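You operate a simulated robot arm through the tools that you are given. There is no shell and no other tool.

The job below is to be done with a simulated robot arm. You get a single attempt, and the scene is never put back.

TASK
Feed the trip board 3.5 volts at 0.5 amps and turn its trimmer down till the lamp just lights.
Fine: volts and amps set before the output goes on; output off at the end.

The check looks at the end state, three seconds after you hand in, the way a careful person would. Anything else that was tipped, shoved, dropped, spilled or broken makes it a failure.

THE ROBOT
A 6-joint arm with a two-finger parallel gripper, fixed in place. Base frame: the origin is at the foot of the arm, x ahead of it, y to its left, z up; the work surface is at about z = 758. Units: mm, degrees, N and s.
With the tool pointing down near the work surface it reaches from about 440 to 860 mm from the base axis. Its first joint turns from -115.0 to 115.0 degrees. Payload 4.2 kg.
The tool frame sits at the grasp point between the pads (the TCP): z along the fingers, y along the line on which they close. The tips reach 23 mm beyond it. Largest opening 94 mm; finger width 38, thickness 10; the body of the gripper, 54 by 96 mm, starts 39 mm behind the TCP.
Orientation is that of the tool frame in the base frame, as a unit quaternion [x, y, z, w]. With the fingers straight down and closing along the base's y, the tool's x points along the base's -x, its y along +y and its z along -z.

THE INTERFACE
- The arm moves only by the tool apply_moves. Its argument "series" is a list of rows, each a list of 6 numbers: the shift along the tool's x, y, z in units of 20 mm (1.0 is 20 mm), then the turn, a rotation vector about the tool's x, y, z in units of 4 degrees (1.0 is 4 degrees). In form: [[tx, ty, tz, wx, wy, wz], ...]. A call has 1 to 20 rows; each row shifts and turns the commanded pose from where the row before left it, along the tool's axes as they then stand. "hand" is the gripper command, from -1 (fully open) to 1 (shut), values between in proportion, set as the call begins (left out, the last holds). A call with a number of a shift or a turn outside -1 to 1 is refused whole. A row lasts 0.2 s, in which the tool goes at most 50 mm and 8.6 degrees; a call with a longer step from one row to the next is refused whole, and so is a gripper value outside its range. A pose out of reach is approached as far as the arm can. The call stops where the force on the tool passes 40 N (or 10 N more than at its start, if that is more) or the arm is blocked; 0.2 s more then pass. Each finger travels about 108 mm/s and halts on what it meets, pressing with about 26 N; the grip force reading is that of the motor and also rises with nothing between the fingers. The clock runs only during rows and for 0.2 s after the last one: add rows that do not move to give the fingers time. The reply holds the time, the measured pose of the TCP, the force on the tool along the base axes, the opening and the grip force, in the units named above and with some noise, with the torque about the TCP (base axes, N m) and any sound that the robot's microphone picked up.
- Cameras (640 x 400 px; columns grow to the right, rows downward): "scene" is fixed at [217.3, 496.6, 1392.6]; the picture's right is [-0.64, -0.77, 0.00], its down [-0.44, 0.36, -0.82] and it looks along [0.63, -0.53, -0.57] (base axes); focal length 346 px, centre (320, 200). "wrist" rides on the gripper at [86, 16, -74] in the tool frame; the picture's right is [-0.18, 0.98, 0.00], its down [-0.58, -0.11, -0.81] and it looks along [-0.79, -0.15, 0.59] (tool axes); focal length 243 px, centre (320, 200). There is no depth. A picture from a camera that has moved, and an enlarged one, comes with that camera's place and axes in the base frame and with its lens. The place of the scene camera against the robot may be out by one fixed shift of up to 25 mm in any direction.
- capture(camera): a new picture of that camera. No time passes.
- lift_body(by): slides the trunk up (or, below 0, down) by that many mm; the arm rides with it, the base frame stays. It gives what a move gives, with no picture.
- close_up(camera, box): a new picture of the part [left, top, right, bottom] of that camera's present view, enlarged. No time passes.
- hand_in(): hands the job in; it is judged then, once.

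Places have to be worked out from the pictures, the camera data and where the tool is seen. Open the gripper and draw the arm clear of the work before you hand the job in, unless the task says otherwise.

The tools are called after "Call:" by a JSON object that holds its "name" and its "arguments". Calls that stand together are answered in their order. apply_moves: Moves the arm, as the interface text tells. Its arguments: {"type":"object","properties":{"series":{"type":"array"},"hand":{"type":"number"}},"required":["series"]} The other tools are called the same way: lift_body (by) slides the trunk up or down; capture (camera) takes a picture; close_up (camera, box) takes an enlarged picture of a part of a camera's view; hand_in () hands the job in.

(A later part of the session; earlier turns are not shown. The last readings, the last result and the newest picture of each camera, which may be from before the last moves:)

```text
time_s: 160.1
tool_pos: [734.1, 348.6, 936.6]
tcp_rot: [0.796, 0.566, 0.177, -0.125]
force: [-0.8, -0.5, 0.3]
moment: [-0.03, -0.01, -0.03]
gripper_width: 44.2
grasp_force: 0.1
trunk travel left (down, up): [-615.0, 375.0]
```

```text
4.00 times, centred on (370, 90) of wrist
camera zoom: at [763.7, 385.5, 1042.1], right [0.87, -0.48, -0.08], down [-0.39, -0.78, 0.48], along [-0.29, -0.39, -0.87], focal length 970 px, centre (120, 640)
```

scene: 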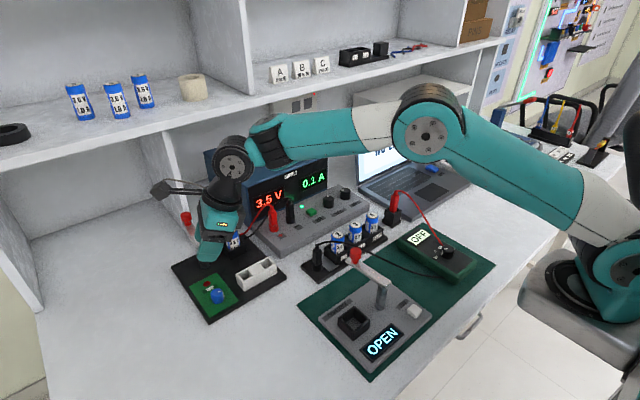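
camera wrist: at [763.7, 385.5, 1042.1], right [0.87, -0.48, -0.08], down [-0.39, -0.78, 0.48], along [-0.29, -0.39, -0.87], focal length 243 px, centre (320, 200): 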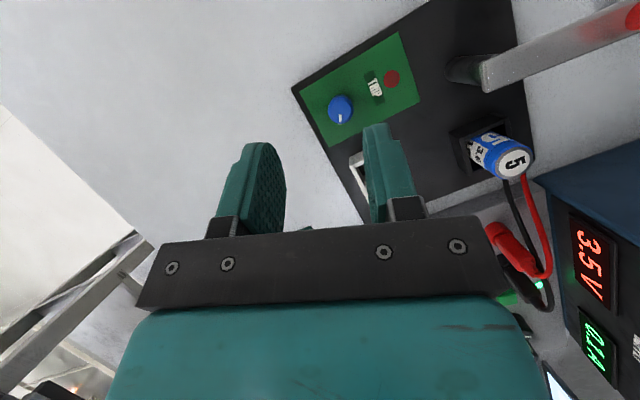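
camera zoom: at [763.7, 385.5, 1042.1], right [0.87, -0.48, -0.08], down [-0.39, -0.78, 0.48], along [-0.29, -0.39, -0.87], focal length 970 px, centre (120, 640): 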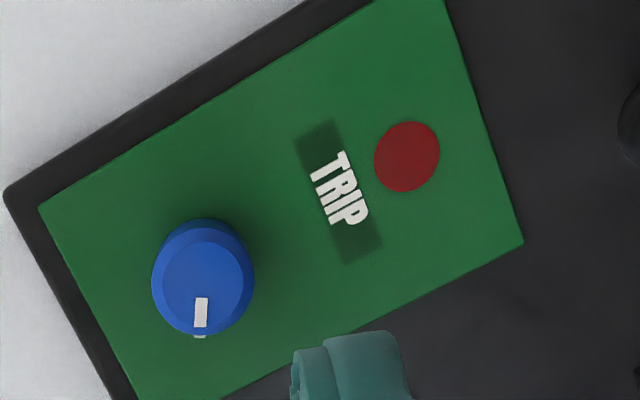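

Refined: trimmer axis at (746,350.4), its mark pointing ≈ −120° (near its upper end), lamp dark. I move to hover with tips about 14 mm above the knob.

Call:
{"name": "apply_moves", "arguments": {"series": [[-0.405, 0.087, 0.793, 0, 0, 0], [-0.405, 0.087, 0.793, 0, 0, 0], [-0.405, 0.087, 0.793, 0, 0, 0], [-0.405, 0.087, 0.793, 0, 0, 0], [-0.405, 0.087, 0.793, 0, 0, 0], [-0.405, 0.087, 0.793, 0, 0, 0], [0, 0, 0, 0, 0, 0]]}}

Call:
{"name": "capture", "arguments": {"camera": "wrist"}}

Call:
{"name": "close_up", "arguments": {"camera": "scene", "box": [140, 180, 300, 320]}}

```text
time_s: 161.7
tool_pos: [742.3, 341.5, 830.5]
tcp_rot: [0.796, 0.565, 0.176, -0.126]
force: [1.0, -0.2, -0.2]
moment: [-0.04, -0.03, -0.01]
gripper_width: 43.9
grasp_force: 0.1
trunk travel left (down, up): [-615.0, 375.0]
```

```text
taken
camera wrist: at [772.1, 378.8, 934.3], right [0.87, -0.48, -0.08], down [-0.39, -0.78, 0.48], along [-0.29, -0.39, -0.87], focal length 243 px, centre (320, 200)
```

wrist: 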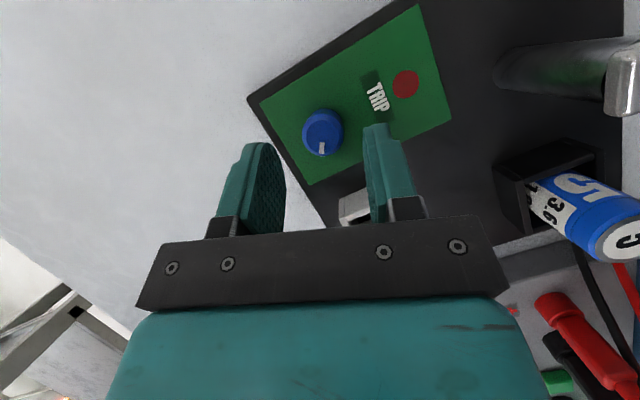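

```text
2.86 times, centred on (220, 250) of scene
camera zoom: at [217.3, 496.6, 1392.6], right [-0.64, -0.77, 0.0], down [-0.44, 0.36, -0.82], along [0.63, -0.53, -0.57], focal length 988 px, centre (606, 57)
```

zoom: 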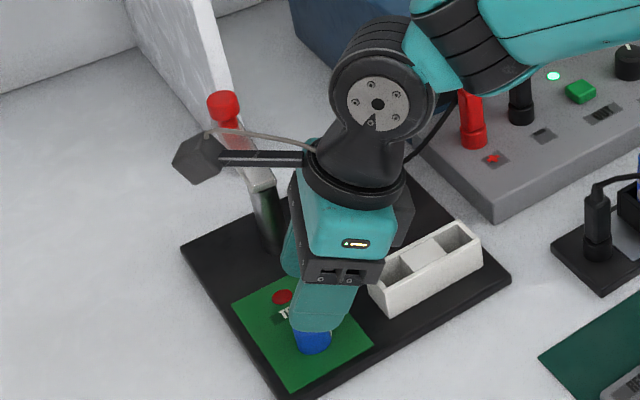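

Everything lines up (knob expected at px (324,138), seen there) and the scene camera also sees the lamp. I descend 31 mm so the pads straddle the knob.

Call:
{"name": "apply_moves", "arguments": {"series": [[-0.22, 0, 0.47, 0, 0, 0], [-0.22, 0, 0.47, 0, 0, 0], [-0.217, 0, 0.465, 0, 0, 0], [0, 0, 0, 0, 0, 0]]}}

Call:
{"name": "capture", "arguments": {"camera": "wrist"}}

Call:
{"name": "close_up", "arguments": {"camera": "scene", "box": [160, 230, 272, 310]}}

```text
time_s: 162.7
tool_pos: [741.6, 341.3, 799.0]
tcp_rot: [0.795, 0.566, 0.178, -0.124]
force: [-0.6, 0.3, 0.2]
moment: [0.03, -0.01, -0.02]
gripper_width: 44.1
grasp_force: 0.0
trunk travel left (down, up): [-615.0, 375.0]
```

```text
taken
camera wrist: at [772.3, 378.8, 903.5], right [0.87, -0.48, -0.08], down [-0.39, -0.78, 0.48], along [-0.29, -0.39, -0.87], focal length 243 px, centre (320, 200)
```

wrist: 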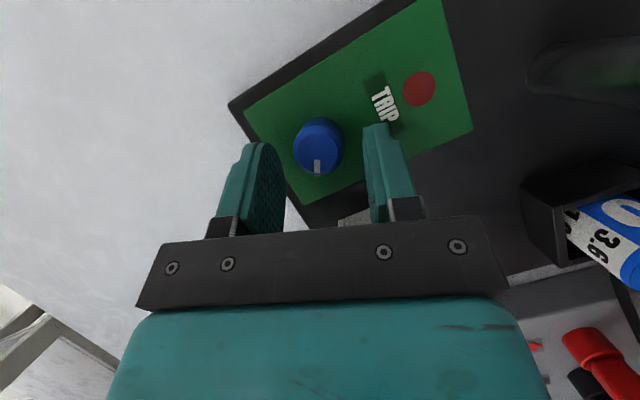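

```text
5.00 times, centred on (216, 270) of scene
camera zoom: at [217.3, 496.6, 1392.6], right [-0.64, -0.77, 0.0], down [-0.44, 0.36, -0.82], along [0.63, -0.53, -0.57], focal length 1730 px, centre (840, -150)
```

zoom: 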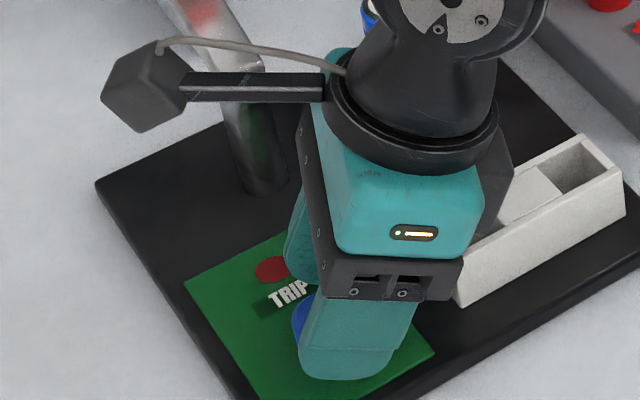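

The knob sits centred between the pads and the lamp is visible (dark) in both cameras. I close on it.

Call:
{"name": "apply_moves", "arguments": {"series": [[0, 0, 0, 0, 0, 0], [0, 0, 0, 0, 0, 0], [0, 0, 0, 0, 0, 0]], "hand": 1}}

Call:
{"name": "capture", "arguments": {"camera": "wrist"}}

```text
time_s: 163.5
tool_pos: [741.7, 342.2, 799.3]
tcp_rot: [0.795, 0.566, 0.177, -0.125]
force: [-1.4, 1.7, -0.6]
moment: [0.23, -0.08, 0.0]
gripper_width: 25.4
grasp_force: 44.9
trunk travel left (down, up): [-615.0, 375.0]
```

```text
taken
camera wrist: at [772.1, 378.9, 903.5], right [0.87, -0.48, -0.08], down [-0.39, -0.78, 0.48], along [-0.29, -0.39, -0.87], focal length 243 px, centre (320, 200)
```

wrist: 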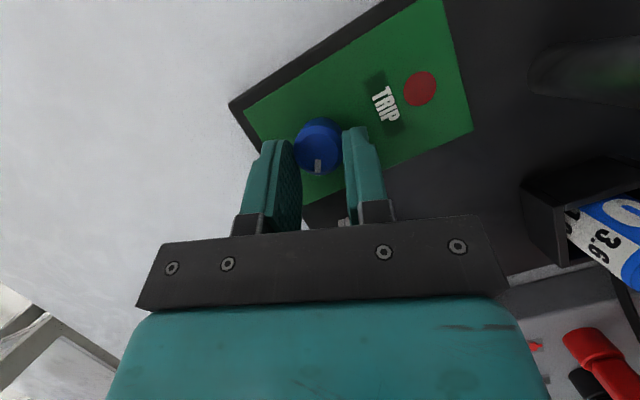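

Well gripped (25.4 mm, ~2 N side force). I now turn counter-clockwise about the knob's own axis in 4° steps, checking the lamp each time.

Call:
{"name": "apply_moves", "arguments": {"series": [[0, 0.0165, 0, 0.212, 0, -0.454], [0, 0.0165, 0, 0.212, 0, -0.454], [0, 0, 0, 0, 0, 0]]}}

Call:
{"name": "close_up", "arguments": {"camera": "wrist", "box": [280, 50, 480, 190]}}

Call:
{"name": "apply_moves", "arguments": {"series": [[0, 0.0165, 0, 0.212, 0, -0.454], [0, 0.0165, 0, 0.212, 0, -0.454], [0, 0, 0, 0, 0, 0]]}}

Call:
{"name": "close_up", "arguments": {"camera": "wrist", "box": [280, 50, 480, 190]}}

```text
time_s: 164.3
tool_pos: [741.6, 341.6, 799.0]
tcp_rot: [0.775, 0.594, 0.172, -0.132]
force: [0.8, 1.6, -1.9]
moment: [0.16, -0.05, 0.0]
gripper_width: 25.2
grasp_force: 44.8
trunk travel left (down, up): [-615.0, 375.0]
```

```text
2.86 times, centred on (380, 120) of wrist
camera zoom: at [770.0, 380.7, 903.5], right [0.91, -0.42, -0.08], down [-0.33, -0.81, 0.48], along [-0.27, -0.41, -0.87], focal length 693 px, centre (149, 429)
```

zoom: 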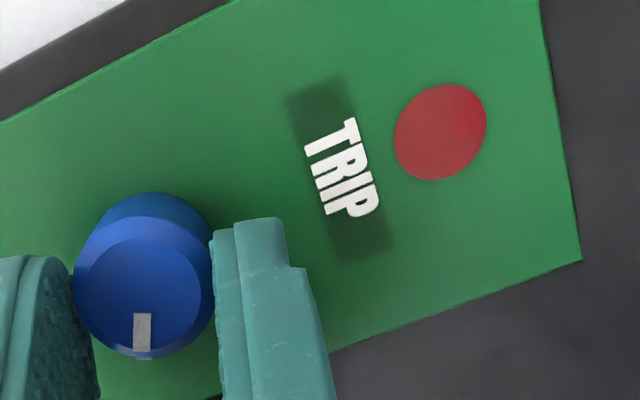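

```text
time_s: 165.1
tool_pos: [743.3, 340.1, 798.0]
tcp_rot: [0.754, 0.62, 0.167, -0.137]
force: [4.5, 3.5, -3.7]
moment: [0.1, -0.06, -0.05]
gripper_width: 25.2
grasp_force: 45.6
trunk travel left (down, up): [-615.0, 375.0]
```

```text
2.86 times, centred on (380, 120) of wrist
camera zoom: at [767.8, 382.4, 903.5], right [0.93, -0.35, -0.08], down [-0.27, -0.83, 0.48], along [-0.24, -0.43, -0.87], focal length 693 px, centre (149, 429)
```

zoom: 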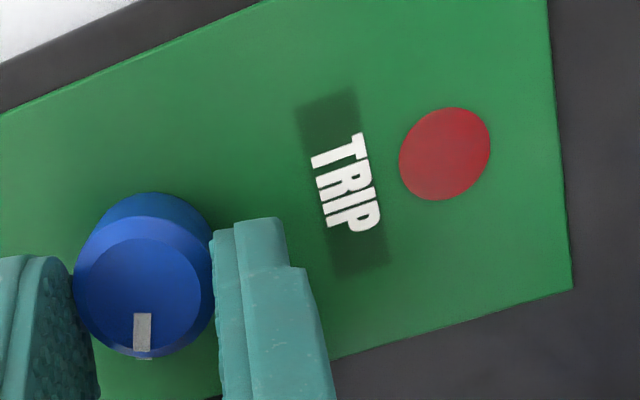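

The knob turns with the fingers, the lamp is still dark, forces are small. I continue in 4° steps.

Call:
{"name": "apply_moves", "arguments": {"series": [[0, 0.0165, 0, 0.212, 0, -0.454], [0, 0.0165, 0, 0.212, 0, -0.454], [0, 0, 0, 0, 0, 0]]}}

Call:
{"name": "close_up", "arguments": {"camera": "wrist", "box": [280, 50, 480, 190]}}

Call:
{"name": "apply_moves", "arguments": {"series": [[0, 0.0165, 0, 0.212, 0, -0.454], [0, 0.0165, 0, 0.212, 0, -0.454], [0, 0, 0, 0, 0, 0]]}}

Call:
{"name": "close_up", "arguments": {"camera": "wrist", "box": [280, 50, 480, 190]}}

Call:
{"name": "apply_moves", "arguments": {"series": [[0, 0.0165, 0, 0.212, 0, -0.454], [0, 0.0165, 0, 0.212, 0, -0.454], [0, 0, 0, 0, 0, 0]]}}

Call:
{"name": "close_up", "arguments": {"camera": "wrist", "box": [280, 50, 480, 190]}}

```text
time_s: 165.9
tool_pos: [743.8, 339.1, 799.1]
tcp_rot: [0.731, 0.646, 0.163, -0.143]
force: [8.3, 2.8, -5.4]
moment: [-0.11, -0.14, -0.06]
gripper_width: 25.3
grasp_force: 45.3
trunk travel left (down, up): [-615.0, 375.0]
```

```text
2.86 times, centred on (380, 120) of wrist
camera zoom: at [765.5, 383.9, 903.5], right [0.95, -0.29, -0.08], down [-0.22, -0.85, 0.48], along [-0.2, -0.45, -0.87], focal length 693 px, centre (149, 429)
```

zoom: 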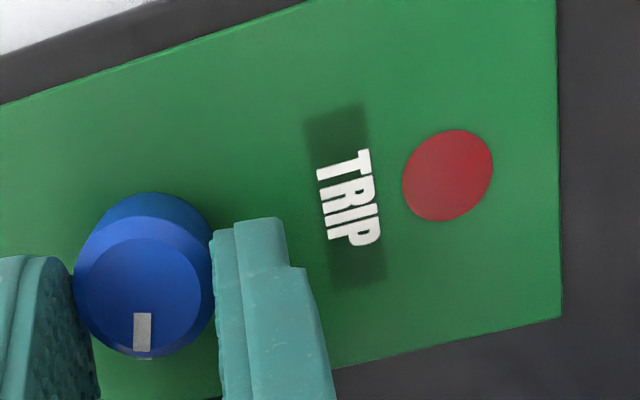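

```text
time_s: 166.7
tool_pos: [744.6, 340.8, 799.4]
tcp_rot: [0.708, 0.672, 0.158, -0.149]
force: [10.8, 3.1, -4.6]
moment: [-0.33, -0.08, -0.11]
gripper_width: 25.0
grasp_force: 44.6
trunk travel left (down, up): [-615.0, 375.0]
```

```text
2.86 times, centred on (380, 120) of wrist
camera zoom: at [763.1, 385.2, 903.5], right [0.97, -0.22, -0.08], down [-0.16, -0.86, 0.48], along [-0.17, -0.46, -0.87], focal length 693 px, centre (149, 429)
```

zoom: 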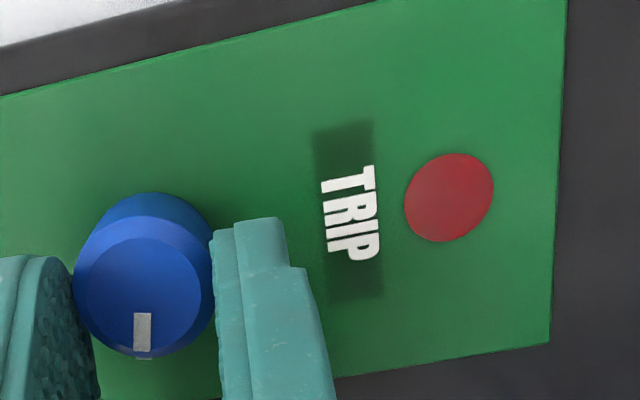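

```text
time_s: 167.5
tool_pos: [745.1, 340.7, 799.7]
tcp_rot: [0.685, 0.695, 0.152, -0.154]
force: [13.8, 3.8, -4.7]
moment: [-0.29, -0.18, -0.13]
gripper_width: 25.2
grasp_force: 44.4
trunk travel left (down, up): [-615.0, 375.0]
```

```text
2.86 times, centred on (380, 120) of wrist
camera zoom: at [760.6, 386.4, 903.5], right [0.99, -0.15, -0.08], down [-0.1, -0.87, 0.48], along [-0.14, -0.47, -0.87], focal length 693 px, centre (149, 429)
```

zoom: 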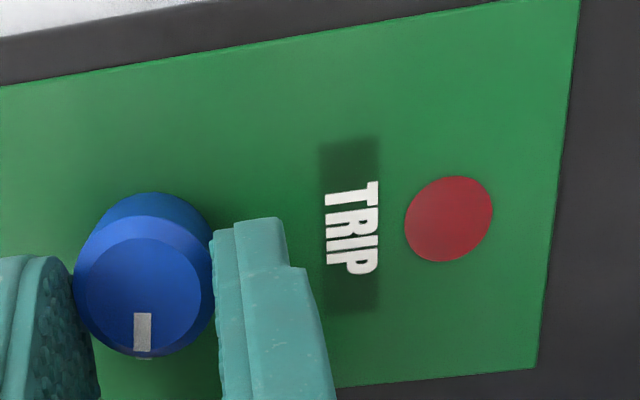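

20° turned, lamp still dark; side force has grown to 14 N, so I relieve ~2.8 mm along the closing axis and continue.

Call:
{"name": "apply_moves", "arguments": {"series": [[0, 0.14, 0, 0, 0, 0], [0, 0.0165, 0, 0.212, 0, -0.454], [0, 0.0165, 0, 0.212, 0, -0.454], [0, 0, 0, 0, 0, 0]]}}

Call:
{"name": "close_up", "arguments": {"camera": "wrist", "box": [280, 50, 480, 190]}}

Call:
{"name": "apply_moves", "arguments": {"series": [[0, 0.02, 0, 0.212, 0, -0.454], [0, 0.02, 0, 0.212, 0, -0.454], [0, 0, 0, 0, 0, 0]]}}

Call:
{"name": "close_up", "arguments": {"camera": "wrist", "box": [280, 50, 480, 190]}}

```text
time_s: 168.5
tool_pos: [745.7, 340.4, 799.6]
tcp_rot: [0.658, 0.721, 0.145, -0.16]
force: [-18.8, -9.2, 4.6]
moment: [-0.73, 0.53, 0.22]
gripper_width: 25.2
grasp_force: 45.4
trunk travel left (down, up): [-615.0, 375.0]
```

```text
2.86 times, centred on (380, 120) of wrist
camera zoom: at [758.2, 387.7, 903.4], right [0.99, -0.08, -0.08], down [-0.03, -0.87, 0.49], along [-0.11, -0.48, -0.87], focal length 693 px, centre (149, 429)
```

zoom: 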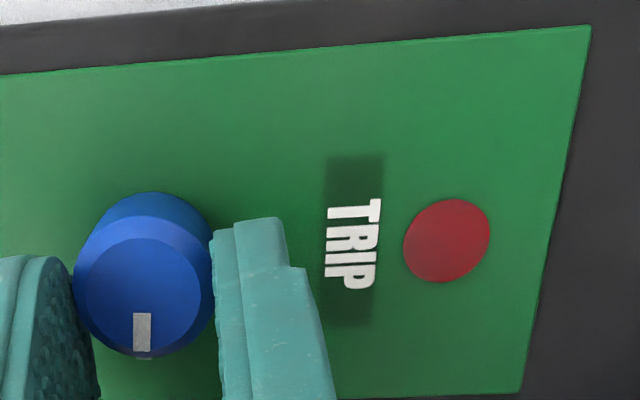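

```text
time_s: 169.1
tool_pos: [745.2, 340.1, 799.5]
tcp_rot: [0.635, 0.739, 0.151, -0.165]
force: [12.6, 26.6, -14.6]
moment: [0.69, -0.27, -0.18]
gripper_width: 25.5
grasp_force: 45.1
out of reach, approached as far as the arm can: row 2
trunk travel left (down, up): [-615.0, 375.0]
stopped in row 3: the force on the tool passed its limit at 45 N (the readings are from after the stop); the commanded pose is now the measured one
```

```text
2.86 times, centred on (380, 120) of wrist
camera zoom: at [754.4, 386.0, 904.3], right [1.0, -0.02, -0.07], down [0.01, -0.88, 0.47], along [-0.07, -0.47, -0.88], focal length 693 px, centre (149, 429)
```

zoom: 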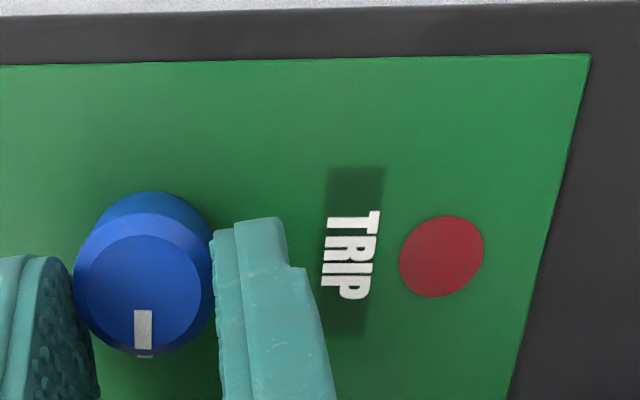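

Reach limit met at the end of that stroke and force spiked, so I stop here, release the knob, and check the board hasn't moved.

Call:
{"name": "apply_moves", "arguments": {"series": [[0, 0, 0, 0, 0, 0], [0, 0, 0, 0, 0, 0]], "hand": 0.06}}

Call:
{"name": "capture", "arguments": {"camera": "wrist"}}

Call:
{"name": "capture", "arguments": {"camera": "scene"}}

```text
time_s: 169.7
tool_pos: [744.7, 337.6, 801.0]
tcp_rot: [0.636, 0.739, 0.149, -0.164]
force: [0.6, 0.6, 0.1]
moment: [0.03, 0.0, 0.05]
gripper_width: 44.1
grasp_force: 0.0
trunk travel left (down, up): [-615.0, 375.0]
```

```text
taken
camera wrist: at [754.0, 384.1, 905.5], right [1.0, -0.02, -0.07], down [0.02, -0.88, 0.47], along [-0.07, -0.47, -0.88], focal length 243 px, centre (320, 200)
```

wrist: 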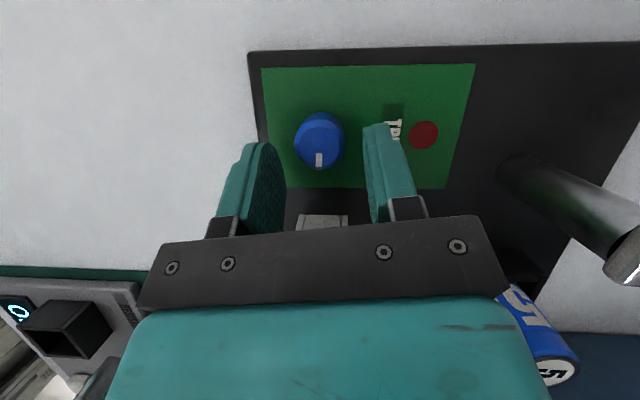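

```text
taken
```

scene: 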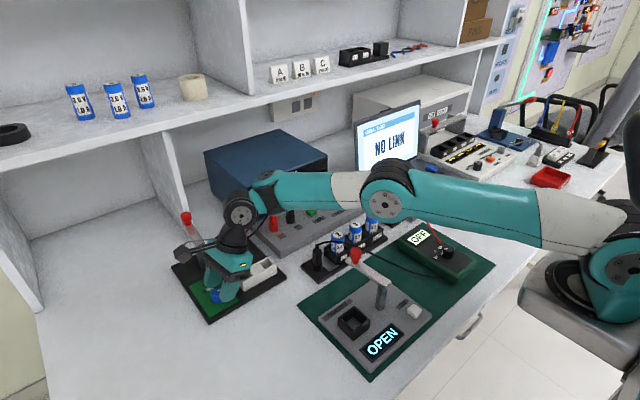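

The board is unmoved and the lamp still dark after 28°. I lift 20 mm, swing the tool back about the knob with a slightly larger tilt (33°) for more reach margin, and look before re-gripping.

Call:
{"name": "apply_moves", "arguments": {"series": [[0.432, 0.012, -0.9, 0, 0, 0], [0.005, -0.023, 0, -0.398, 0.196, 0.746], [0.005, -0.023, 0, -0.398, 0.196, 0.746], [0.005, -0.023, 0, -0.398, 0.196, 0.746], [0.005, -0.023, 0, -0.398, 0.196, 0.746], [0.005, -0.023, 0, -0.398, 0.196, 0.746], [0.005, -0.023, 0, -0.398, 0.196, 0.746], [0.005, -0.023, 0, -0.398, 0.196, 0.746], [0.005, -0.023, 0, -0.398, 0.196, 0.746], [0.005, -0.023, 0, -0.398, 0.196, 0.746], [0, 0, 0, 0, 0, 0]]}}

Call:
{"name": "capture", "arguments": {"camera": "wrist"}}

Call:
{"name": "capture", "arguments": {"camera": "scene"}}

```text
time_s: 172.1
tool_pos: [743.1, 338.2, 820.4]
tcp_rot: [0.795, 0.536, 0.236, -0.158]
force: [-0.1, 0.2, 1.0]
moment: [-0.02, 0.02, -0.03]
gripper_width: 44.4
grasp_force: 0.1
trunk travel left (down, up): [-615.0, 375.0]
```

```text
taken
camera wrist: at [769.0, 361.0, 930.8], right [0.85, -0.51, -0.1], down [-0.45, -0.82, 0.36], along [-0.27, -0.26, -0.93], focal length 243 px, centre (320, 200)
```

wrist: 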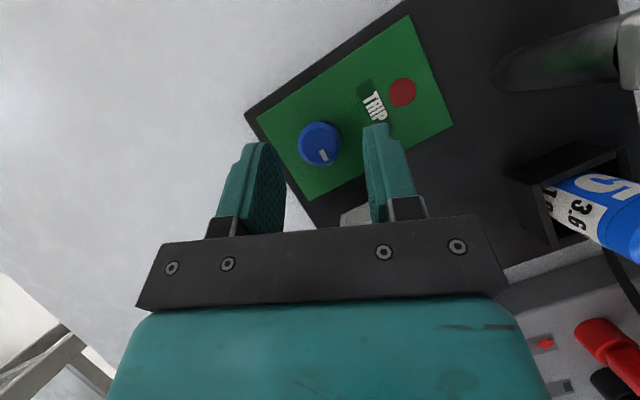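

```text
taken
```

scene: 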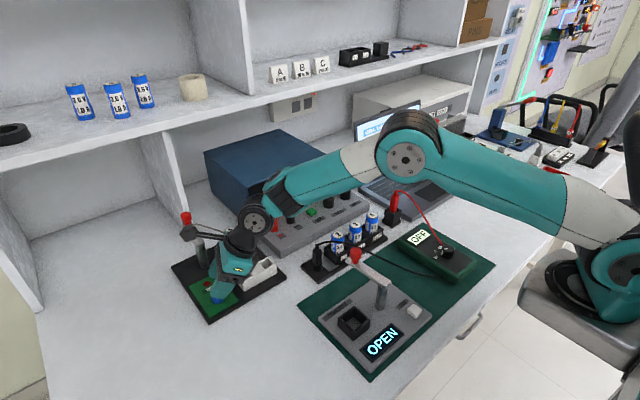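

Unflagged with good margin; knob axis re-measured at (746,350.5). I lower onto it and grip again.

Call:
{"name": "apply_moves", "arguments": {"series": [[-0.3, -0.049, 0.412, 0, 0, 0], [-0.3, -0.049, 0.413, 0, 0, 0], [0, 0, 0, 0, 0, 0]]}}

Call:
{"name": "apply_moves", "arguments": {"series": [[0, 0, 0, 0, 0, 0], [0, 0, 0, 0, 0, 0], [0, 0, 0, 0, 0, 0]], "hand": 1}}

Call:
{"name": "close_up", "arguments": {"camera": "wrist", "box": [260, 50, 460, 190]}}

```text
time_s: 172.9
tool_pos: [738.8, 339.2, 800.4]
tcp_rot: [0.794, 0.537, 0.236, -0.159]
force: [0.7, 0.7, 0.5]
moment: [0.0, -0.02, -0.01]
gripper_width: 44.4
grasp_force: 0.1
trunk travel left (down, up): [-615.0, 375.0]
```

```text
time_s: 173.7
tool_pos: [739.3, 337.9, 800.5]
tcp_rot: [0.794, 0.537, 0.236, -0.159]
force: [2.9, 1.4, -1.6]
moment: [0.01, -0.05, -0.01]
gripper_width: 25.0
grasp_force: 44.5
trunk travel left (down, up): [-615.0, 375.0]
```

```text
2.86 times, centred on (360, 120) of wrist
camera zoom: at [766.7, 361.0, 910.2], right [0.85, -0.51, -0.1], down [-0.45, -0.82, 0.36], along [-0.27, -0.26, -0.93], focal length 693 px, centre (206, 429)
```

zoom: 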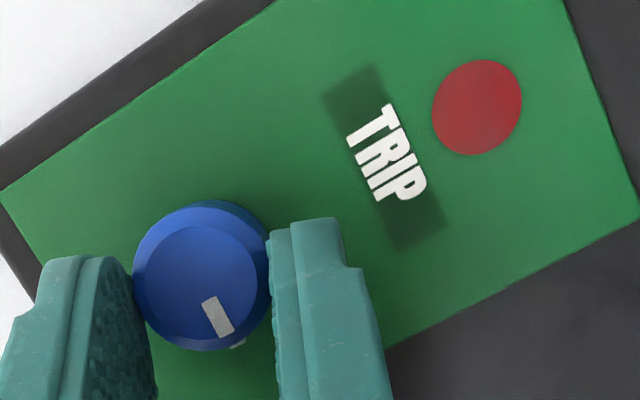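

Gripped well. I continue turning counter-clockwise in 4° steps with lamp checks.

Call:
{"name": "apply_moves", "arguments": {"series": [[0, 0.028, 0, 0.272, 0, -0.419], [0, 0.028, 0, 0.272, 0, -0.419], [0, 0, 0, 0, 0, 0]]}}

Call:
{"name": "close_up", "arguments": {"camera": "wrist", "box": [260, 50, 460, 190]}}

Call:
{"name": "apply_moves", "arguments": {"series": [[0, 0.028, 0, 0.272, 0, -0.419], [0, 0.028, 0, 0.272, 0, -0.419], [0, 0, 0, 0, 0, 0]]}}

Call:
{"name": "close_up", "arguments": {"camera": "wrist", "box": [260, 50, 460, 190]}}

Call:
{"name": "apply_moves", "arguments": {"series": [[0, 0.028, 0, 0.272, 0, -0.419], [0, 0.028, 0, 0.272, 0, -0.419], [0, 0, 0, 0, 0, 0]]}}

Call:
{"name": "close_up", "arguments": {"camera": "wrist", "box": [260, 50, 460, 190]}}

```text
time_s: 174.5
tool_pos: [741.1, 339.2, 799.7]
tcp_rot: [0.775, 0.565, 0.229, -0.168]
force: [2.8, 1.2, -2.6]
moment: [-0.16, 0.01, -0.01]
gripper_width: 24.9
grasp_force: 45.4
trunk travel left (down, up): [-615.0, 375.0]
```

```text
2.86 times, centred on (360, 120) of wrist
camera zoom: at [765.9, 362.5, 910.2], right [0.89, -0.45, -0.1], down [-0.39, -0.85, 0.36], along [-0.25, -0.28, -0.93], focal length 693 px, centre (206, 429)
```

zoom: 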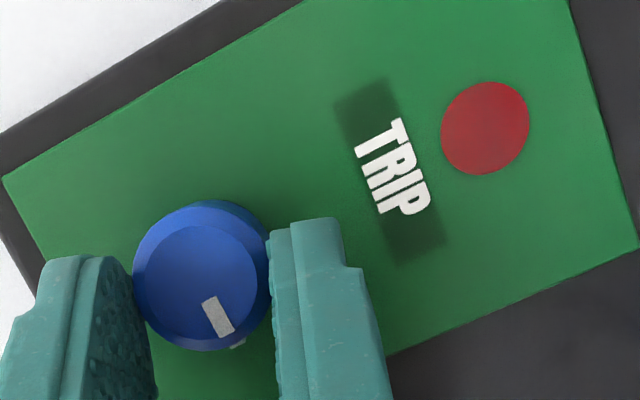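

```text
time_s: 175.3
tool_pos: [743.1, 339.1, 799.6]
tcp_rot: [0.755, 0.591, 0.224, -0.175]
force: [-1.4, 3.8, -2.2]
moment: [0.39, -0.06, 0.06]
gripper_width: 25.0
grasp_force: 44.9
trunk travel left (down, up): [-615.0, 375.0]
```

```text
2.86 times, centred on (360, 120) of wrist
camera zoom: at [765.1, 364.0, 910.2], right [0.92, -0.38, -0.1], down [-0.33, -0.87, 0.36], along [-0.23, -0.3, -0.93], focal length 693 px, centre (206, 429)
```

zoom: 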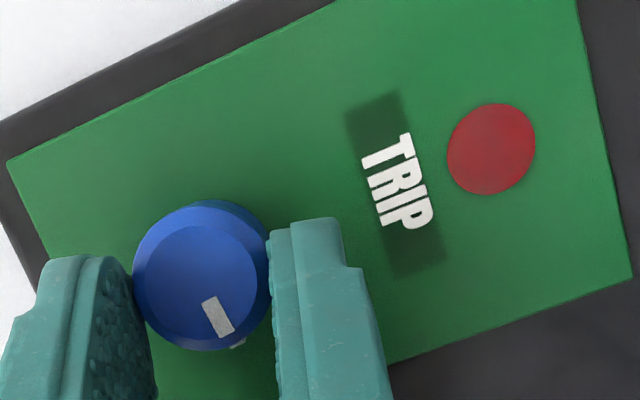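

```text
time_s: 176.1
tool_pos: [742.7, 338.7, 801.1]
tcp_rot: [0.733, 0.618, 0.218, -0.184]
force: [-6.4, 1.2, -2.0]
moment: [-0.26, 0.17, 0.07]
gripper_width: 25.1
grasp_force: 44.4
trunk travel left (down, up): [-615.0, 375.0]
```

```text
2.86 times, centred on (360, 120) of wrist
camera zoom: at [764.1, 365.4, 910.2], right [0.94, -0.32, -0.1], down [-0.27, -0.89, 0.36], along [-0.2, -0.31, -0.93], focal length 693 px, centre (206, 429)
```

zoom: 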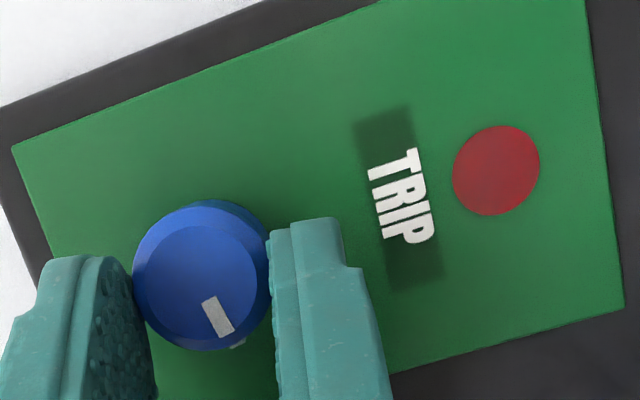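

40° in total now, lamp still dark, forces low. I continue with three more 4° steps.

Call:
{"name": "apply_moves", "arguments": {"series": [[0, 0.01, 0, 0.272, 0, -0.419], [0, 0.01, 0, 0.272, 0, -0.419], [0, 0, 0, 0, 0, 0]]}}

Call:
{"name": "close_up", "arguments": {"camera": "wrist", "box": [260, 50, 460, 190]}}

Call:
{"name": "apply_moves", "arguments": {"series": [[0, 0.018, 0, 0.272, 0, -0.419], [0, 0.018, 0, 0.272, 0, -0.419], [0, 0, 0, 0, 0, 0]]}}

Call:
{"name": "close_up", "arguments": {"camera": "wrist", "box": [260, 50, 460, 190]}}

Call:
{"name": "apply_moves", "arguments": {"series": [[0, 0.02, 0, 0.272, 0, -0.419], [0, 0.02, 0, 0.272, 0, -0.419], [0, 0, 0, 0, 0, 0]]}}

Call:
{"name": "close_up", "arguments": {"camera": "wrist", "box": [260, 50, 460, 190]}}

```text
time_s: 176.9
tool_pos: [743.9, 337.2, 800.9]
tcp_rot: [0.711, 0.643, 0.211, -0.19]
force: [-2.6, 7.1, -6.3]
moment: [-0.23, 0.01, 0.04]
gripper_width: 25.0
grasp_force: 45.2
trunk travel left (down, up): [-615.0, 375.0]
```

```text
2.86 times, centred on (360, 120) of wrist
camera zoom: at [762.9, 366.6, 910.2], right [0.96, -0.25, -0.1], down [-0.2, -0.91, 0.36], along [-0.18, -0.33, -0.93], focal length 693 px, centre (206, 429)
```

zoom: 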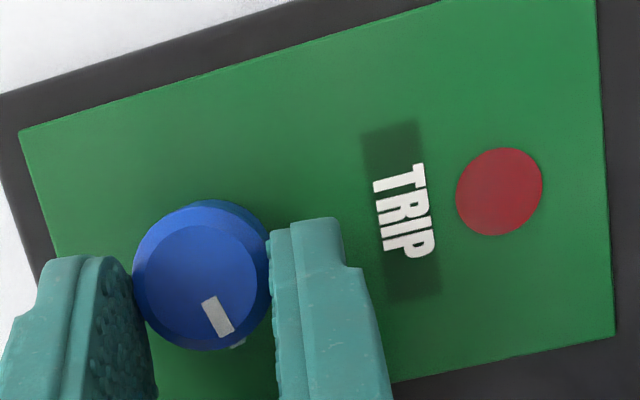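

```text
time_s: 177.7
tool_pos: [744.8, 338.2, 801.8]
tcp_rot: [0.688, 0.668, 0.205, -0.198]
force: [1.2, 7.7, -6.0]
moment: [0.15, 0.0, 0.05]
gripper_width: 25.0
grasp_force: 45.3
trunk travel left (down, up): [-615.0, 375.0]
```

```text
2.86 times, centred on (360, 120) of wrist
camera zoom: at [761.7, 367.8, 910.2], right [0.98, -0.19, -0.1], down [-0.14, -0.92, 0.36], along [-0.16, -0.34, -0.93], focal length 693 px, centre (206, 429)
```

zoom: 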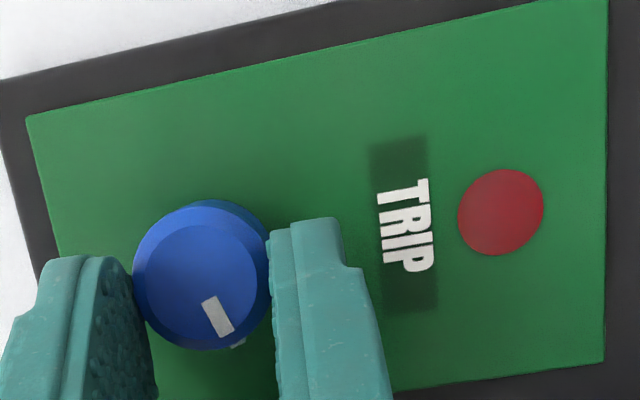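

```text
time_s: 178.5
tool_pos: [745.9, 337.7, 800.1]
tcp_rot: [0.665, 0.691, 0.198, -0.204]
force: [1.4, 8.8, -4.9]
moment: [0.06, -0.01, -0.01]
gripper_width: 25.0
grasp_force: 45.1
trunk travel left (down, up): [-615.0, 375.0]
```

```text
2.86 times, centred on (360, 120) of wrist
camera zoom: at [760.4, 368.9, 910.2], right [0.99, -0.12, -0.1], down [-0.07, -0.93, 0.36], along [-0.13, -0.35, -0.93], focal length 693 px, centre (206, 429)
```

zoom: 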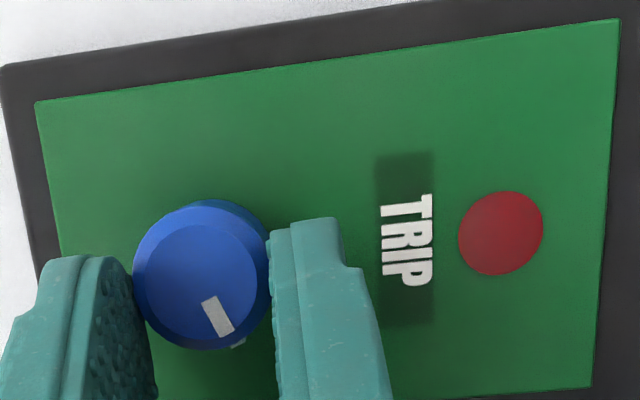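

52° turned, lamp dark, arm healthy. I release, lift, swing back 26° for the next stroke, and check the supply is still on.

Call:
{"name": "apply_moves", "arguments": {"series": [[0, 0, 0, 0, 0, 0], [0, 0, 0, 0, 0, 0], [0.545, 0, -0.839, 0, 0, 0], [0, -0.0475, 0, -0.5446, 0, 0.8386], [0, -0.0475, 0, -0.5446, 0, 0.8386], [0, -0.0475, 0, -0.5446, 0, 0.8386], [0, -0.0475, 0, -0.5446, 0, 0.8386], [0, -0.0475, 0, -0.5446, 0, 0.8386], [0, -0.0475, 0, -0.5446, 0, 0.8386], [0, -0.024, 0, -0.2723, 0, 0.4193], [0, 0, 0, 0, 0, 0]], "hand": 0.06}}

Call:
{"name": "capture", "arguments": {"camera": "wrist"}}

Call:
{"name": "close_up", "arguments": {"camera": "scene", "box": [160, 120, 400, 320]}}

```text
time_s: 180.9
tool_pos: [739.8, 337.5, 821.3]
tcp_rot: [0.803, 0.523, 0.238, -0.154]
force: [-1.3, 0.7, -0.2]
moment: [0.03, -0.01, 0.01]
gripper_width: 44.1
grasp_force: 0.1
trunk travel left (down, up): [-615.0, 375.0]
```

```text
taken
camera wrist: at [767.1, 359.6, 930.5], right [0.84, -0.54, -0.1], down [-0.48, -0.8, 0.36], along [-0.27, -0.25, -0.93], focal length 243 px, centre (320, 200)
```

wrist: 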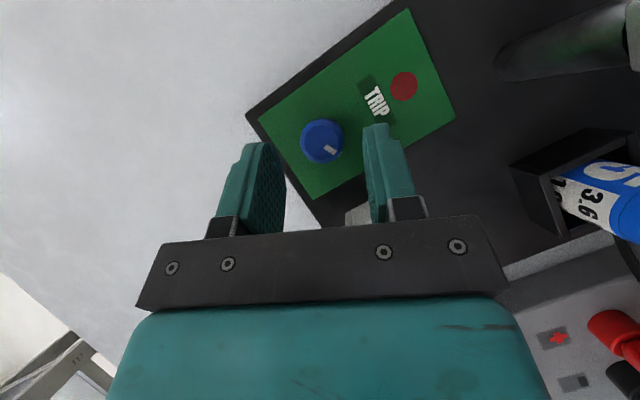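

```text
2.00 times, centred on (280, 220) of scene
camera zoom: at [217.3, 496.6, 1392.6], right [-0.64, -0.77, 0.0], down [-0.44, 0.36, -0.82], along [0.63, -0.53, -0.57], focal length 692 px, centre (400, 160)
```

zoom: 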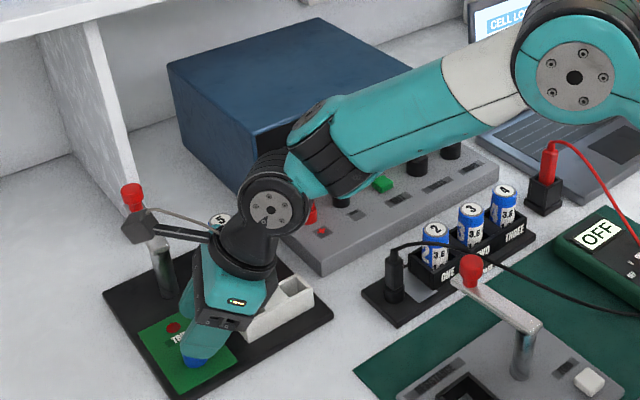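

Aligned over the knob again (no flags). I lower, grip, and turn on.

Call:
{"name": "apply_moves", "arguments": {"series": [[-0.272, 0.01, 0.458, 0, 0, 0], [-0.273, 0.01, 0.459, 0, 0, 0], [0, 0, 0, 0, 0, 0]]}}

Call:
{"name": "apply_moves", "arguments": {"series": [[0, 0, 0, 0, 0, 0], [0, 0, 0, 0, 0, 0], [0, 0, 0, 0, 0, 0]], "hand": 1}}

Call:
{"name": "close_up", "arguments": {"camera": "wrist", "box": [260, 50, 460, 190]}}

```text
time_s: 181.7
tool_pos: [740.2, 338.6, 800.1]
tcp_rot: [0.803, 0.523, 0.238, -0.155]
force: [0.4, -0.1, -0.3]
moment: [0.0, 0.01, -0.03]
gripper_width: 44.5
grasp_force: 0.0
trunk travel left (down, up): [-615.0, 375.0]
```

```text
time_s: 182.5
tool_pos: [739.8, 337.9, 798.9]
tcp_rot: [0.803, 0.523, 0.239, -0.155]
force: [-3.0, -0.8, -1.5]
moment: [0.4, -0.15, 0.06]
gripper_width: 25.2
grasp_force: 44.8
trunk travel left (down, up): [-615.0, 375.0]
```

```text
2.86 times, centred on (360, 120) of wrist
camera zoom: at [767.0, 360.2, 908.8], right [0.84, -0.54, -0.1], down [-0.47, -0.8, 0.36], along [-0.27, -0.25, -0.93], focal length 693 px, centre (206, 429)
```

zoom: 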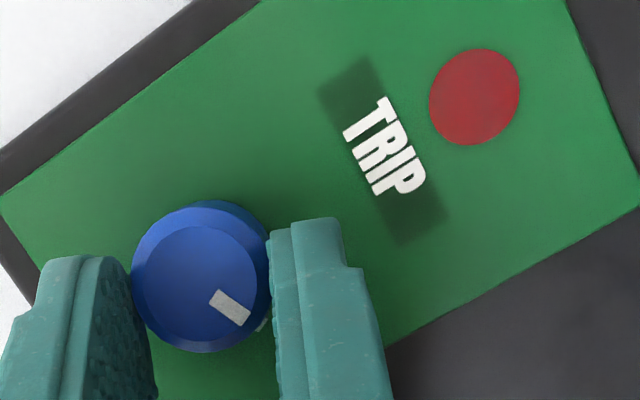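

Gripped again. I carry on turning down in 4° steps.

Call:
{"name": "apply_moves", "arguments": {"series": [[0, 0.022, 0, 0.272, 0, -0.419], [0, 0.022, 0, 0.272, 0, -0.419], [0, 0, 0, 0, 0, 0]]}}

Call:
{"name": "close_up", "arguments": {"camera": "wrist", "box": [260, 50, 460, 190]}}

Call:
{"name": "apply_moves", "arguments": {"series": [[0, 0.022, 0, 0.272, 0, -0.419], [0, 0.022, 0, 0.272, 0, -0.419], [0, 0, 0, 0, 0, 0]]}}

Call:
{"name": "close_up", "arguments": {"camera": "wrist", "box": [260, 50, 460, 190]}}

Call:
{"name": "apply_moves", "arguments": {"series": [[0, 0.022, 0, 0.272, 0, -0.419], [0, 0.022, 0, 0.272, 0, -0.419], [0, 0, 0, 0, 0, 0]]}}

Call:
{"name": "close_up", "arguments": {"camera": "wrist", "box": [260, 50, 460, 190]}}

```text
time_s: 183.3
tool_pos: [740.3, 337.4, 798.8]
tcp_rot: [0.785, 0.551, 0.233, -0.163]
force: [-5.2, -2.0, -0.5]
moment: [0.39, 0.06, 0.07]
gripper_width: 25.3
grasp_force: 45.1
trunk travel left (down, up): [-615.0, 375.0]
```

```text
2.86 times, centred on (360, 120) of wrist
camera zoom: at [766.3, 361.8, 908.8], right [0.87, -0.48, -0.1], down [-0.42, -0.83, 0.36], along [-0.26, -0.27, -0.93], focal length 693 px, centre (206, 429)
```

zoom: 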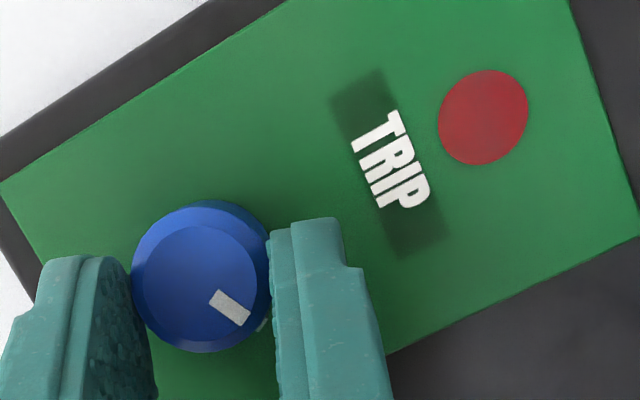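

```text
time_s: 184.1
tool_pos: [741.6, 338.1, 799.1]
tcp_rot: [0.765, 0.578, 0.226, -0.171]
force: [-7.3, -3.7, 1.3]
moment: [-0.37, 0.15, 0.1]
gripper_width: 25.3
grasp_force: 45.1
trunk travel left (down, up): [-615.0, 375.0]
```

```text
2.86 times, centred on (360, 120) of wrist
camera zoom: at [765.4, 363.3, 908.8], right [0.9, -0.42, -0.1], down [-0.36, -0.86, 0.36], along [-0.24, -0.29, -0.93], focal length 693 px, centre (206, 429)
```

zoom: 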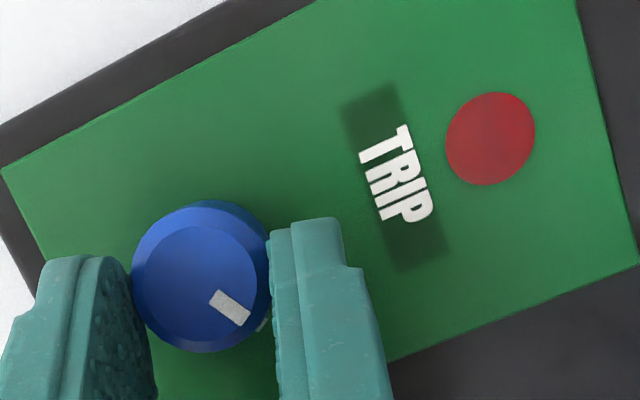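

```text
time_s: 184.9
tool_pos: [742.3, 338.4, 800.3]
tcp_rot: [0.744, 0.605, 0.22, -0.179]
force: [-7.6, -0.9, -3.8]
moment: [-0.16, 0.16, 0.1]
gripper_width: 24.9
grasp_force: 45.0
trunk travel left (down, up): [-615.0, 375.0]
```

```text
2.86 times, centred on (360, 120) of wrist
camera zoom: at [764.5, 364.7, 908.8], right [0.93, -0.35, -0.1], down [-0.3, -0.88, 0.36], along [-0.21, -0.31, -0.93], focal length 693 px, centre (206, 429)
```

zoom: 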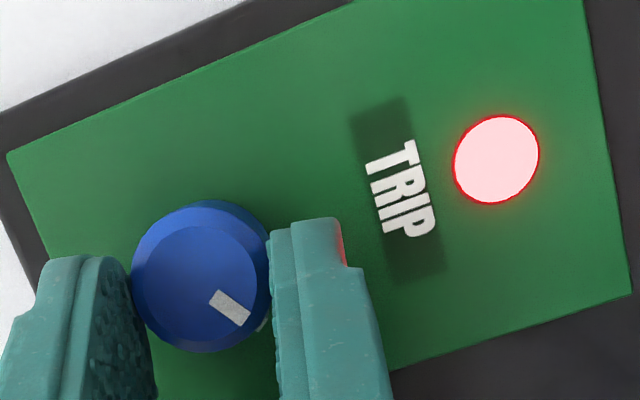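

The lamp has just lit within this last 4° step. To sit close to the threshold I back off 2° and see.

Call:
{"name": "apply_moves", "arguments": {"series": [[0, -0.011, 0, -0.136, 0, 0.21], [0, -0.011, 0, -0.136, 0, 0.21], [0, 0, 0, 0, 0, 0], [0, 0, 0, 0, 0, 0]]}}

Call:
{"name": "close_up", "arguments": {"camera": "wrist", "box": [260, 50, 460, 190]}}

```text
time_s: 185.9
tool_pos: [741.3, 337.9, 799.4]
tcp_rot: [0.754, 0.592, 0.224, -0.175]
force: [-9.7, -3.5, -4.8]
moment: [0.29, 0.1, 0.14]
gripper_width: 25.0
grasp_force: 45.4
trunk travel left (down, up): [-615.0, 375.0]
```

```text
2.86 times, centred on (360, 120) of wrist
camera zoom: at [765.1, 364.0, 908.8], right [0.92, -0.39, -0.1], down [-0.33, -0.87, 0.36], along [-0.23, -0.3, -0.93], focal length 693 px, centre (206, 429)
```

zoom: 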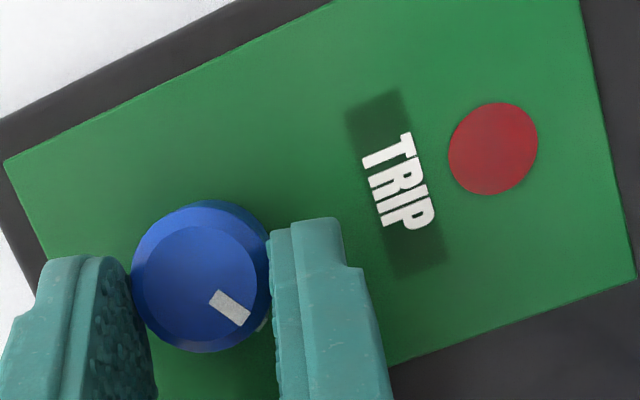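

It goes dark 2° back (no latching), so the threshold is within 2°. I creep down again by 1°.

Call:
{"name": "apply_moves", "arguments": {"series": [[0, 0.011, 0, 0.136, 0, -0.21], [0, 0, 0, 0, 0, 0], [0, 0, 0, 0, 0, 0]]}}

Call:
{"name": "close_up", "arguments": {"camera": "wrist", "box": [260, 50, 460, 190]}}

```text
time_s: 186.7
tool_pos: [741.7, 338.4, 798.6]
tcp_rot: [0.749, 0.598, 0.222, -0.176]
force: [-10.1, -4.4, -6.8]
moment: [-0.1, 0.11, 0.14]
gripper_width: 24.9
grasp_force: 44.8
trunk travel left (down, up): [-615.0, 375.0]
```

```text
2.86 times, centred on (360, 120) of wrist
camera zoom: at [764.8, 364.4, 908.8], right [0.92, -0.37, -0.1], down [-0.31, -0.88, 0.36], along [-0.22, -0.3, -0.93], focal length 693 px, centre (206, 429)
```

zoom: 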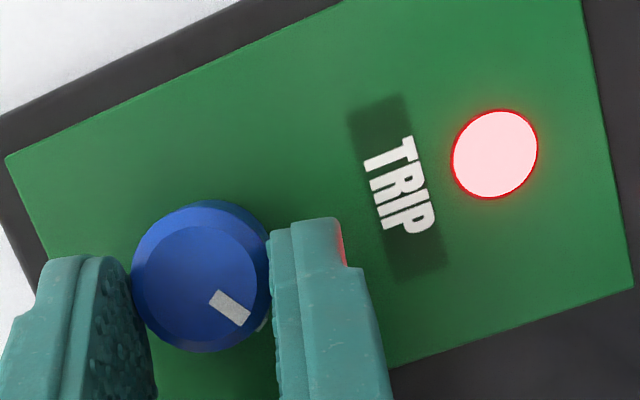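

Lit again, within 1° of the threshold. I relieve the side force (9 N) before letting go, then open and check the lamp stays lit.

Call:
{"name": "apply_moves", "arguments": {"series": [[0, -0.05, 0, 0, 0, 0], [0, -0.05, 0, 0, 0, 0], [0, 0, 0, 0, 0, 0]]}}

Call:
{"name": "close_up", "arguments": {"camera": "wrist", "box": [260, 50, 460, 190]}}

Call:
{"name": "apply_moves", "arguments": {"series": [[0, 0, 0, 0, 0, 0], [0, 0, 0, 0, 0, 0]], "hand": 0.06}}

Call:
{"name": "close_up", "arguments": {"camera": "wrist", "box": [260, 50, 460, 190]}}

```text
time_s: 187.5
tool_pos: [740.7, 337.4, 798.5]
tcp_rot: [0.75, 0.597, 0.223, -0.176]
force: [4.7, -2.6, -9.8]
moment: [-1.07, 0.03, -0.07]
gripper_width: 25.3
grasp_force: 45.3
trunk travel left (down, up): [-615.0, 375.0]
```

```text
2.86 times, centred on (360, 120) of wrist
camera zoom: at [764.6, 364.3, 908.9], right [0.92, -0.37, -0.1], down [-0.32, -0.88, 0.36], along [-0.22, -0.3, -0.93], focal length 693 px, centre (206, 429)
```

zoom: 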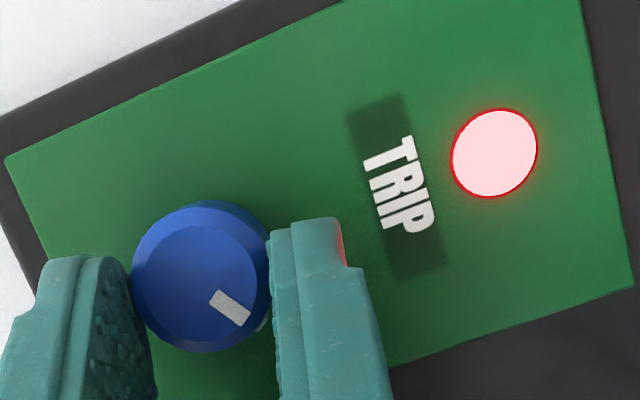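

```text
time_s: 188.1
tool_pos: [741.1, 339.3, 799.5]
tcp_rot: [0.749, 0.598, 0.223, -0.177]
force: [-0.4, 0.5, -0.9]
moment: [-0.01, 0.04, -0.01]
gripper_width: 44.1
grasp_force: 0.0
trunk travel left (down, up): [-615.0, 375.0]
```

```text
2.86 times, centred on (360, 120) of wrist
camera zoom: at [763.1, 365.3, 909.6], right [0.92, -0.37, -0.1], down [-0.31, -0.88, 0.36], along [-0.22, -0.3, -0.93], focal length 693 px, centre (206, 429)
```

zoom: 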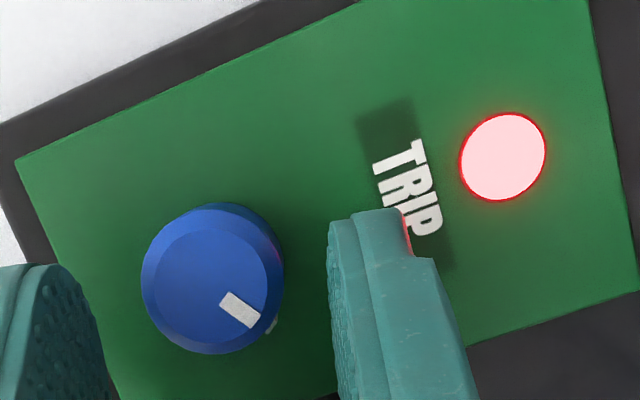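

The lamp stays lit with the fingers off: the trimmer is set just at the light-up point. I lift straight up 140 mm.

Call:
{"name": "apply_moves", "arguments": {"series": [[0.545, 0, -0.839, 0, 0, 0], [0.545, 0, -0.839, 0, 0, 0], [0.545, 0, -0.839, 0, 0, 0], [0.545, 0, -0.839, 0, 0, 0], [0.545, 0, -0.839, 0, 0, 0], [0.545, 0, -0.839, 0, 0, 0], [0.545, 0, -0.839, 0, 0, 0], [0, 0, 0, 0, 0, 0]]}}

Call:
{"name": "close_up", "arguments": {"camera": "wrist", "box": [280, 20, 640, 245]}}

Call:
{"name": "capture", "arguments": {"camera": "scene"}}

```text
time_s: 189.9
tool_pos: [740.9, 338.1, 940.8]
tcp_rot: [0.749, 0.598, 0.223, -0.176]
force: [-1.0, -0.5, -0.6]
moment: [0.02, 0.0, -0.02]
gripper_width: 44.4
grasp_force: 0.1
trunk travel left (down, up): [-615.0, 375.0]
```

```text
1.78 times, centred on (460, 132) of wrist
camera zoom: at [762.7, 364.6, 1049.9], right [0.92, -0.37, -0.1], down [-0.31, -0.88, 0.36], along [-0.22, -0.3, -0.93], focal length 431 px, centre (71, 320)
```

zoom: 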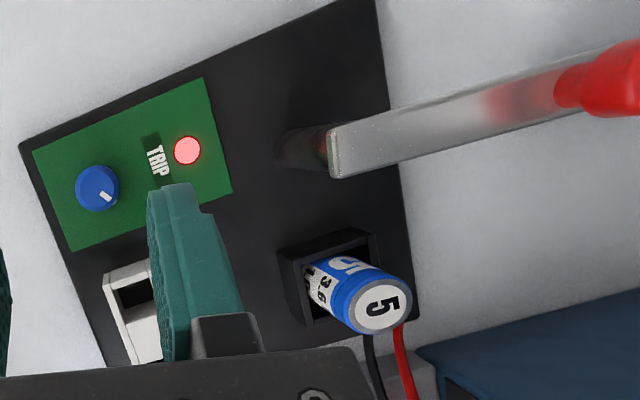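

```text
taken
```

scene: 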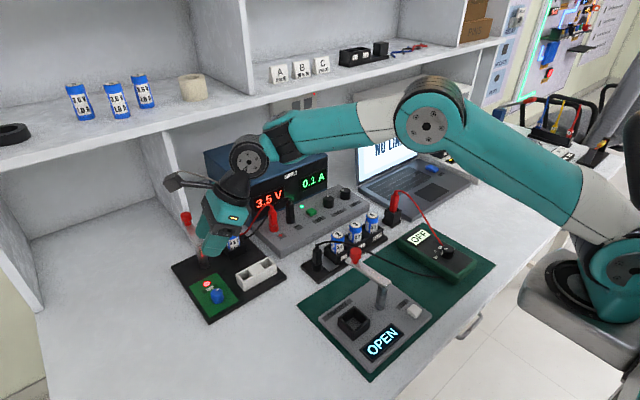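

The trip lamp glows, the rest is undisturbed. I raise the trunk to its starting height and unwind the tool about its own axis so the last joint is mid-range again.

Call:
{"name": "lift_body", "arguments": {"by": 110}}

Call:
{"name": "apply_moves", "arguments": {"series": [[0, 0, 0, 0, 0, -1], [0, 0, 0, 0, 0, -1], [0, 0, 0, 0, 0, -1], [0, 0, 0, 0, 0, -1], [0, 0, 0, 0, 0, -1], [0, 0, 0, 0, 0, -1], [0, 0, 0, 0, 0, -1], [0, 0, 0, 0, 0, -1], [0, 0, 0, 0, 0, -1], [0, 0, 0, 0, 0, -1], [0, 0, 0, 0, 0, -1], [0, 0, 0, 0, 0, -1], [0, 0, 0, 0, 0, -1], [0, 0, 0, 0, 0, -1], [0, 0, 0, 0, 0, -1], [0, 0, 0, 0, 0, -1], [0, 0, 0, 0, 0, -1], [0, 0, 0, 0, 0, -1], [0, 0, 0, 0, 0, -1], [0, 0, 0, 0, 0, 0]], "hand": 1}}

Call:
{"name": "capture", "arguments": {"camera": "scene"}}

```text
time_s: 191.3
tool_pos: [739.9, 339.1, 1049.9]
tcp_rot: [0.75, 0.598, 0.223, -0.177]
force: [0.0, -0.3, 0.0]
moment: [-0.05, 0.02, 0.02]
gripper_width: 44.3
grasp_force: 0.0
trunk travel left (down, up): [-725.0, 265.0]
```

```text
time_s: 195.5
tool_pos: [741.0, 339.4, 1050.4]
tcp_rot: [0.221, 0.933, 0.283, -0.002]
force: [0.3, 0.4, 0.4]
moment: [0.02, -0.01, -0.01]
gripper_width: 0.2
grasp_force: 26.0
trunk travel left (down, up): [-725.0, 265.0]
```

```text
taken
```

scene: 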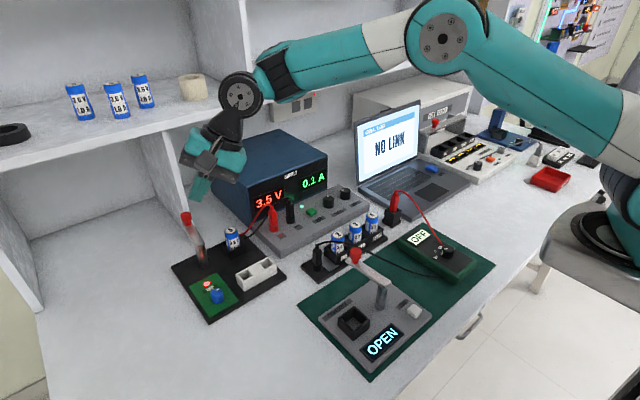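

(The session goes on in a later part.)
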